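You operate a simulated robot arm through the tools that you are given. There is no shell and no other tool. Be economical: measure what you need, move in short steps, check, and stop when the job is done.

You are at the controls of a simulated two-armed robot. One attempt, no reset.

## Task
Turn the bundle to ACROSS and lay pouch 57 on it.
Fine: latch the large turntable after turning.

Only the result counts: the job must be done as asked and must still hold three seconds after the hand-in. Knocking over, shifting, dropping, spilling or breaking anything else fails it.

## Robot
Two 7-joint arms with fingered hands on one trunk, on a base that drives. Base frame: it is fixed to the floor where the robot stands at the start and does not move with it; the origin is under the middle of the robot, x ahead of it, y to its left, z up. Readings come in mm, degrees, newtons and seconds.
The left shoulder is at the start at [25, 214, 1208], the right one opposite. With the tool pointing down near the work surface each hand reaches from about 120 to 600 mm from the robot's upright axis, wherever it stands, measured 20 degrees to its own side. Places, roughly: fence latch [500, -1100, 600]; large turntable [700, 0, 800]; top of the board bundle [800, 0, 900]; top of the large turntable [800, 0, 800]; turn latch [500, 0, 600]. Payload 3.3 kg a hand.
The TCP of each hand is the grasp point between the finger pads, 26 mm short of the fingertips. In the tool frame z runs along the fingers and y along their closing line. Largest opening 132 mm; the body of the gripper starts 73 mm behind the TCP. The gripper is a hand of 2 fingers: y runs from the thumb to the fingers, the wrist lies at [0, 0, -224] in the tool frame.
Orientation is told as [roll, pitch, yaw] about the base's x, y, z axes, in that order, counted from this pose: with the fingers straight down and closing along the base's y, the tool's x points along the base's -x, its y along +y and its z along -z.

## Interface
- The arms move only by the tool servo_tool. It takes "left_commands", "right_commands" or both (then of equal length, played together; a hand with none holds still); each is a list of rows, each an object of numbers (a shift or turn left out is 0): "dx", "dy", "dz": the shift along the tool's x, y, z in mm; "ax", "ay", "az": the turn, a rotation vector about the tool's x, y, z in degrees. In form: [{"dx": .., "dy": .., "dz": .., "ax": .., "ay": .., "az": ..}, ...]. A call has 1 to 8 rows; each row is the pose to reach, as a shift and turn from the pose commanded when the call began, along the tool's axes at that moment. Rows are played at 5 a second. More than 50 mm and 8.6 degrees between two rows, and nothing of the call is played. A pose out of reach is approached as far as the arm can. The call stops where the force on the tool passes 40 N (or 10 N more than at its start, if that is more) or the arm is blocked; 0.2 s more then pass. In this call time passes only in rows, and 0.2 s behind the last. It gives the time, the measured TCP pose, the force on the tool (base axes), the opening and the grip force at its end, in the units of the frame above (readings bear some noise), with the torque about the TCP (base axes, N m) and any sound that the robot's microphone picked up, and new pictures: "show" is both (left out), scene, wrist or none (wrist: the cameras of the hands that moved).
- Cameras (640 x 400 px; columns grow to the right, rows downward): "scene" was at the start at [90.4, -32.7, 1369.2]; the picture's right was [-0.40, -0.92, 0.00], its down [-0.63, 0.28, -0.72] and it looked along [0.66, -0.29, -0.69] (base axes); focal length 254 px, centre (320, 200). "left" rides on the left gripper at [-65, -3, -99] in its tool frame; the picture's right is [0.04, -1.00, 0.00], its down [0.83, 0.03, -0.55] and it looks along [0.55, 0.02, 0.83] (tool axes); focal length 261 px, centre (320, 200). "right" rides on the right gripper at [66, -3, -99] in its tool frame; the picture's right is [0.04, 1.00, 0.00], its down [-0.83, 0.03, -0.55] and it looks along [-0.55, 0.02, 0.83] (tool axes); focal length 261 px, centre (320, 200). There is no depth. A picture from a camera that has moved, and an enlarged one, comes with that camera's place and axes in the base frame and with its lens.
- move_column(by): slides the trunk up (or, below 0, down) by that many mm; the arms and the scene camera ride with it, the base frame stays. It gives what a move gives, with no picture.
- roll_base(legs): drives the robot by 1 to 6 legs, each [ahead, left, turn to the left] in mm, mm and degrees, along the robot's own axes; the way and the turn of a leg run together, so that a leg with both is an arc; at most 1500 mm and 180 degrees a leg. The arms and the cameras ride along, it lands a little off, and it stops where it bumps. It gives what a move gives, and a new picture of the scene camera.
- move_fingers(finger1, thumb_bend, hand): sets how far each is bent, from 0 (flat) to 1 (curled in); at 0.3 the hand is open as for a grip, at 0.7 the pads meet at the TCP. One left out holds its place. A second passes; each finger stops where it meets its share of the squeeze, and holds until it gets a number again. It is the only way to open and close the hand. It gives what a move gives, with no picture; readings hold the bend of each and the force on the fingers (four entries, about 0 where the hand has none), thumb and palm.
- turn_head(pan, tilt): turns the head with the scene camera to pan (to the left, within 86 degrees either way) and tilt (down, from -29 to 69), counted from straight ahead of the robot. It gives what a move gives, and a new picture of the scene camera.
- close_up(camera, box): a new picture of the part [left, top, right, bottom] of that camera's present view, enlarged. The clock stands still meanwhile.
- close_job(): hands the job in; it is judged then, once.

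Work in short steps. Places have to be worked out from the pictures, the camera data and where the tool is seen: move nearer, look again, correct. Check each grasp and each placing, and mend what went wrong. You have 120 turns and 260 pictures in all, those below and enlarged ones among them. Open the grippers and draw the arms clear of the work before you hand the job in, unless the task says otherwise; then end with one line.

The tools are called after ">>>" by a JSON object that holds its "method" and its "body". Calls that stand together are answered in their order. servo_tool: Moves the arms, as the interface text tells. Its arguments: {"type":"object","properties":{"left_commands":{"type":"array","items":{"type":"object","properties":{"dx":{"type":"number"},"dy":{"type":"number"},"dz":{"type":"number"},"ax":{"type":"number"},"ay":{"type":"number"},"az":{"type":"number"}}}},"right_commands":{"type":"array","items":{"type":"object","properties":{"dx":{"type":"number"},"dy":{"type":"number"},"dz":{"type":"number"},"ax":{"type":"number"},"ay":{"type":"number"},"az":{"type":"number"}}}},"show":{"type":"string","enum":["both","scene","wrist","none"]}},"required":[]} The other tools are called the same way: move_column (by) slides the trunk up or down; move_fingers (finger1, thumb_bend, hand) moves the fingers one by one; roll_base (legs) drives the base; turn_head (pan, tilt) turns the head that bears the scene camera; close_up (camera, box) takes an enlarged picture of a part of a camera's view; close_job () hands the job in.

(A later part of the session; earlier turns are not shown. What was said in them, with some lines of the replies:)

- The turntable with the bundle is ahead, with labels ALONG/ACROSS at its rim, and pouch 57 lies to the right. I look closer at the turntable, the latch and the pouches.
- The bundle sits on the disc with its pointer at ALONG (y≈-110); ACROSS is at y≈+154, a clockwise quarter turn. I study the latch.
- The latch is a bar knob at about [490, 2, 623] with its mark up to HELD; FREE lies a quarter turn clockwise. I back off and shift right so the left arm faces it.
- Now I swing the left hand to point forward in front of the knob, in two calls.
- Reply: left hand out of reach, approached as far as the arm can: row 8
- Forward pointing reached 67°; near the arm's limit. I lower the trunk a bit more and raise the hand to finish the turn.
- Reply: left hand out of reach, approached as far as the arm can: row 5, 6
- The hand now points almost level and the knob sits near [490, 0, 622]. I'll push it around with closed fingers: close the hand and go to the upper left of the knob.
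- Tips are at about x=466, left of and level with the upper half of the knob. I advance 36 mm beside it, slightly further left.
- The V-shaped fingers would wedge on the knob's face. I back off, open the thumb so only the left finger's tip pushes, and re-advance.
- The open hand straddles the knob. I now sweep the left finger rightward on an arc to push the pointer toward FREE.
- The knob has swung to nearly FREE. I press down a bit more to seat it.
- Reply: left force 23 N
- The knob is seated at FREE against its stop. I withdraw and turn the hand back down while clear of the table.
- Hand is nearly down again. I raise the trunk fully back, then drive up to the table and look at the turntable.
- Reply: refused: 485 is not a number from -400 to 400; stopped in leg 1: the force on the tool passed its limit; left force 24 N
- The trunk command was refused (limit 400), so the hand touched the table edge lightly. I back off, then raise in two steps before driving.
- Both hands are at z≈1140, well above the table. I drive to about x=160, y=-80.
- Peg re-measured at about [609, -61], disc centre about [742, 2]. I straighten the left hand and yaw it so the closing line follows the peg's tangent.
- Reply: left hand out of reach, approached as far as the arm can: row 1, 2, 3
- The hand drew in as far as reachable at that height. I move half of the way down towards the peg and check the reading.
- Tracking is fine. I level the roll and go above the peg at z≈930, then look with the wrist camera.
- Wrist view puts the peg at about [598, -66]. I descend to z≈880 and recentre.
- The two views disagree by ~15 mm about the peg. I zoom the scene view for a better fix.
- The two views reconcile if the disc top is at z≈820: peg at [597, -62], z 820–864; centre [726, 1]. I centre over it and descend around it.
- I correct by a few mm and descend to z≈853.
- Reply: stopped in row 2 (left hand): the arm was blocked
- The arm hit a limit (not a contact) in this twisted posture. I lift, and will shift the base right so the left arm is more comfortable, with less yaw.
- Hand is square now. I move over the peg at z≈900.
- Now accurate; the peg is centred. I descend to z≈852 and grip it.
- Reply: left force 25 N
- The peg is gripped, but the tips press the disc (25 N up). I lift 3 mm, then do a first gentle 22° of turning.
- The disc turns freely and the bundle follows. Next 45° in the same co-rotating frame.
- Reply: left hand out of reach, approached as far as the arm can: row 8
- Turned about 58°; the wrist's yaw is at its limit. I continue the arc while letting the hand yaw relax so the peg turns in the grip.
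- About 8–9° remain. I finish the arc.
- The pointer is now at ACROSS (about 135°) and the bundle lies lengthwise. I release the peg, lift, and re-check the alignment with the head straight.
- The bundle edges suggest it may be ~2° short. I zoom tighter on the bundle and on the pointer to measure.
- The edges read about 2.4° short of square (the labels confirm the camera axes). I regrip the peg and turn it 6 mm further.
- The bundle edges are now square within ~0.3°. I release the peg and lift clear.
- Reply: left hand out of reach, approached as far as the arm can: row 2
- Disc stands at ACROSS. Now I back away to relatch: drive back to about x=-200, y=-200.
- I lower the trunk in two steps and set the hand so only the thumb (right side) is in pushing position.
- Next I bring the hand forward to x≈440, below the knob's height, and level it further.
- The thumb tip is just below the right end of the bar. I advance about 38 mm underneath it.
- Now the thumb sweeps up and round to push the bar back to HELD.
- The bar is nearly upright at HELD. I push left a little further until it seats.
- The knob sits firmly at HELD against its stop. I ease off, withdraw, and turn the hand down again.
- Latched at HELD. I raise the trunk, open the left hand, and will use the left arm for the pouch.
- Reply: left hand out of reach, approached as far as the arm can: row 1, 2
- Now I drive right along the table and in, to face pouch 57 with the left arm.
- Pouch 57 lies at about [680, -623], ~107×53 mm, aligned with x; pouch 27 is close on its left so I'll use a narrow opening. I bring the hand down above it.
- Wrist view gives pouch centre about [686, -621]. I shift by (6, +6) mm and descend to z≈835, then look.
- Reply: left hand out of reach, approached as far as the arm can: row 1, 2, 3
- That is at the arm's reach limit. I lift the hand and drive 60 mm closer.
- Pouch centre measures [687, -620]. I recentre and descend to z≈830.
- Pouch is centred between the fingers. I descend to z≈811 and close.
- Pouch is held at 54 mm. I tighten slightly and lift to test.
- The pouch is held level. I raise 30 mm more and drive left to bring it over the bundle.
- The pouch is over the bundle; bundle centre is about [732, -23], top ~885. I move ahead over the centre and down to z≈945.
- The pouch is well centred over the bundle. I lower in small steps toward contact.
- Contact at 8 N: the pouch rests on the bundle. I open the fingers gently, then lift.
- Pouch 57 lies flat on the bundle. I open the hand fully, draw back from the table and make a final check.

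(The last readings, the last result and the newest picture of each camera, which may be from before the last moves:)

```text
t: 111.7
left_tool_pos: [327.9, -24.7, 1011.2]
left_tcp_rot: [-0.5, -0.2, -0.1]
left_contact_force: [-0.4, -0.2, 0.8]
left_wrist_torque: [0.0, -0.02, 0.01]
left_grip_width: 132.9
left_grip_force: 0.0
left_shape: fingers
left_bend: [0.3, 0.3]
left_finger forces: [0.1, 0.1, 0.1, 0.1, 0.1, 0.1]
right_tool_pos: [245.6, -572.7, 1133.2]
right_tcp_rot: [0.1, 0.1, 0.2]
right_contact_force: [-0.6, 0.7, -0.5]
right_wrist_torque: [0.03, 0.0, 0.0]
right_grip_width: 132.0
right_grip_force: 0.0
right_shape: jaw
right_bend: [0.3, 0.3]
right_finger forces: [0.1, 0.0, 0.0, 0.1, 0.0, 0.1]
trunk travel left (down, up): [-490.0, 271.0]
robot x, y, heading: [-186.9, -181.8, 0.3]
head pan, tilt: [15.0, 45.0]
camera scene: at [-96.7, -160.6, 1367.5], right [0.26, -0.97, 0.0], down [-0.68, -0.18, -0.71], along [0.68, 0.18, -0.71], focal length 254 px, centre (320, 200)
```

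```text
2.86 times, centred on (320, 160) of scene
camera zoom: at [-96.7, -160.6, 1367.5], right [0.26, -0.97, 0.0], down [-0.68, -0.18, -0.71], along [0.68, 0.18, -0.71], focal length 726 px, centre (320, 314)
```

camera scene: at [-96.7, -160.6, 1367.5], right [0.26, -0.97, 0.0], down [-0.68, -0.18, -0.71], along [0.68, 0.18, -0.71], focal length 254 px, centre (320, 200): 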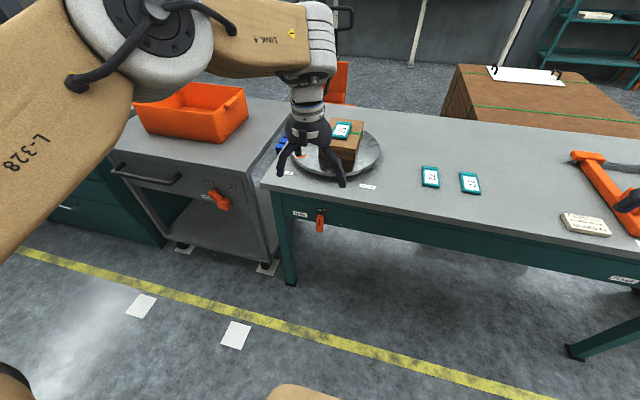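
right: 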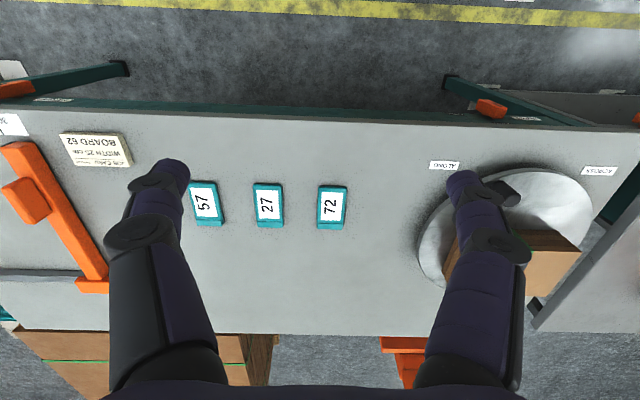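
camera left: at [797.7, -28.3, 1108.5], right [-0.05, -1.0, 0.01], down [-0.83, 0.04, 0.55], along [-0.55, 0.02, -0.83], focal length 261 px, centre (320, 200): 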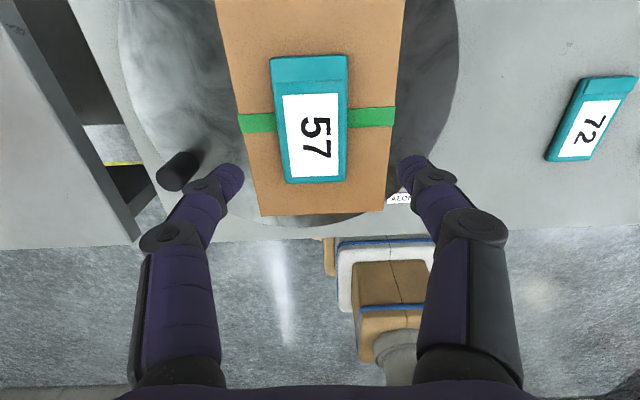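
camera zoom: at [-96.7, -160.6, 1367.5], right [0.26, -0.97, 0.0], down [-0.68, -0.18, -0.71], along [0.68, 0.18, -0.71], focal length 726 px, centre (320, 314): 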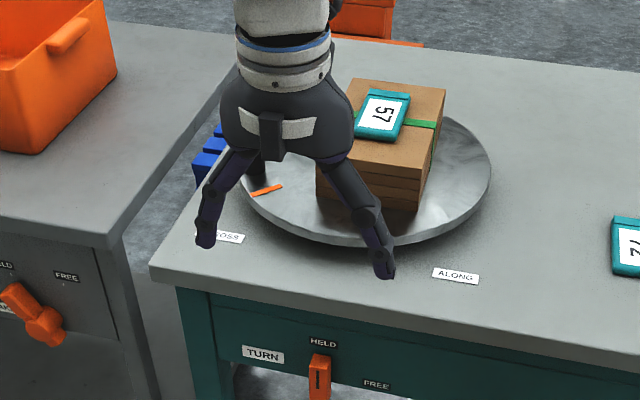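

The knob is at HELD, the pointer at ACROSS, pouch 57 lies on the bundle, both hands are open and clear. I hand in.

>>> {"method": "close_job", "body": {}}

```text
The job is handed in.
```

The bundle is turned to ACROSS, the large turntable is latched at HELD, and pouch 57 lies on the bundle. The left hand did brush the table edge once, at about 20 N, while driving; I saw nothing shift.
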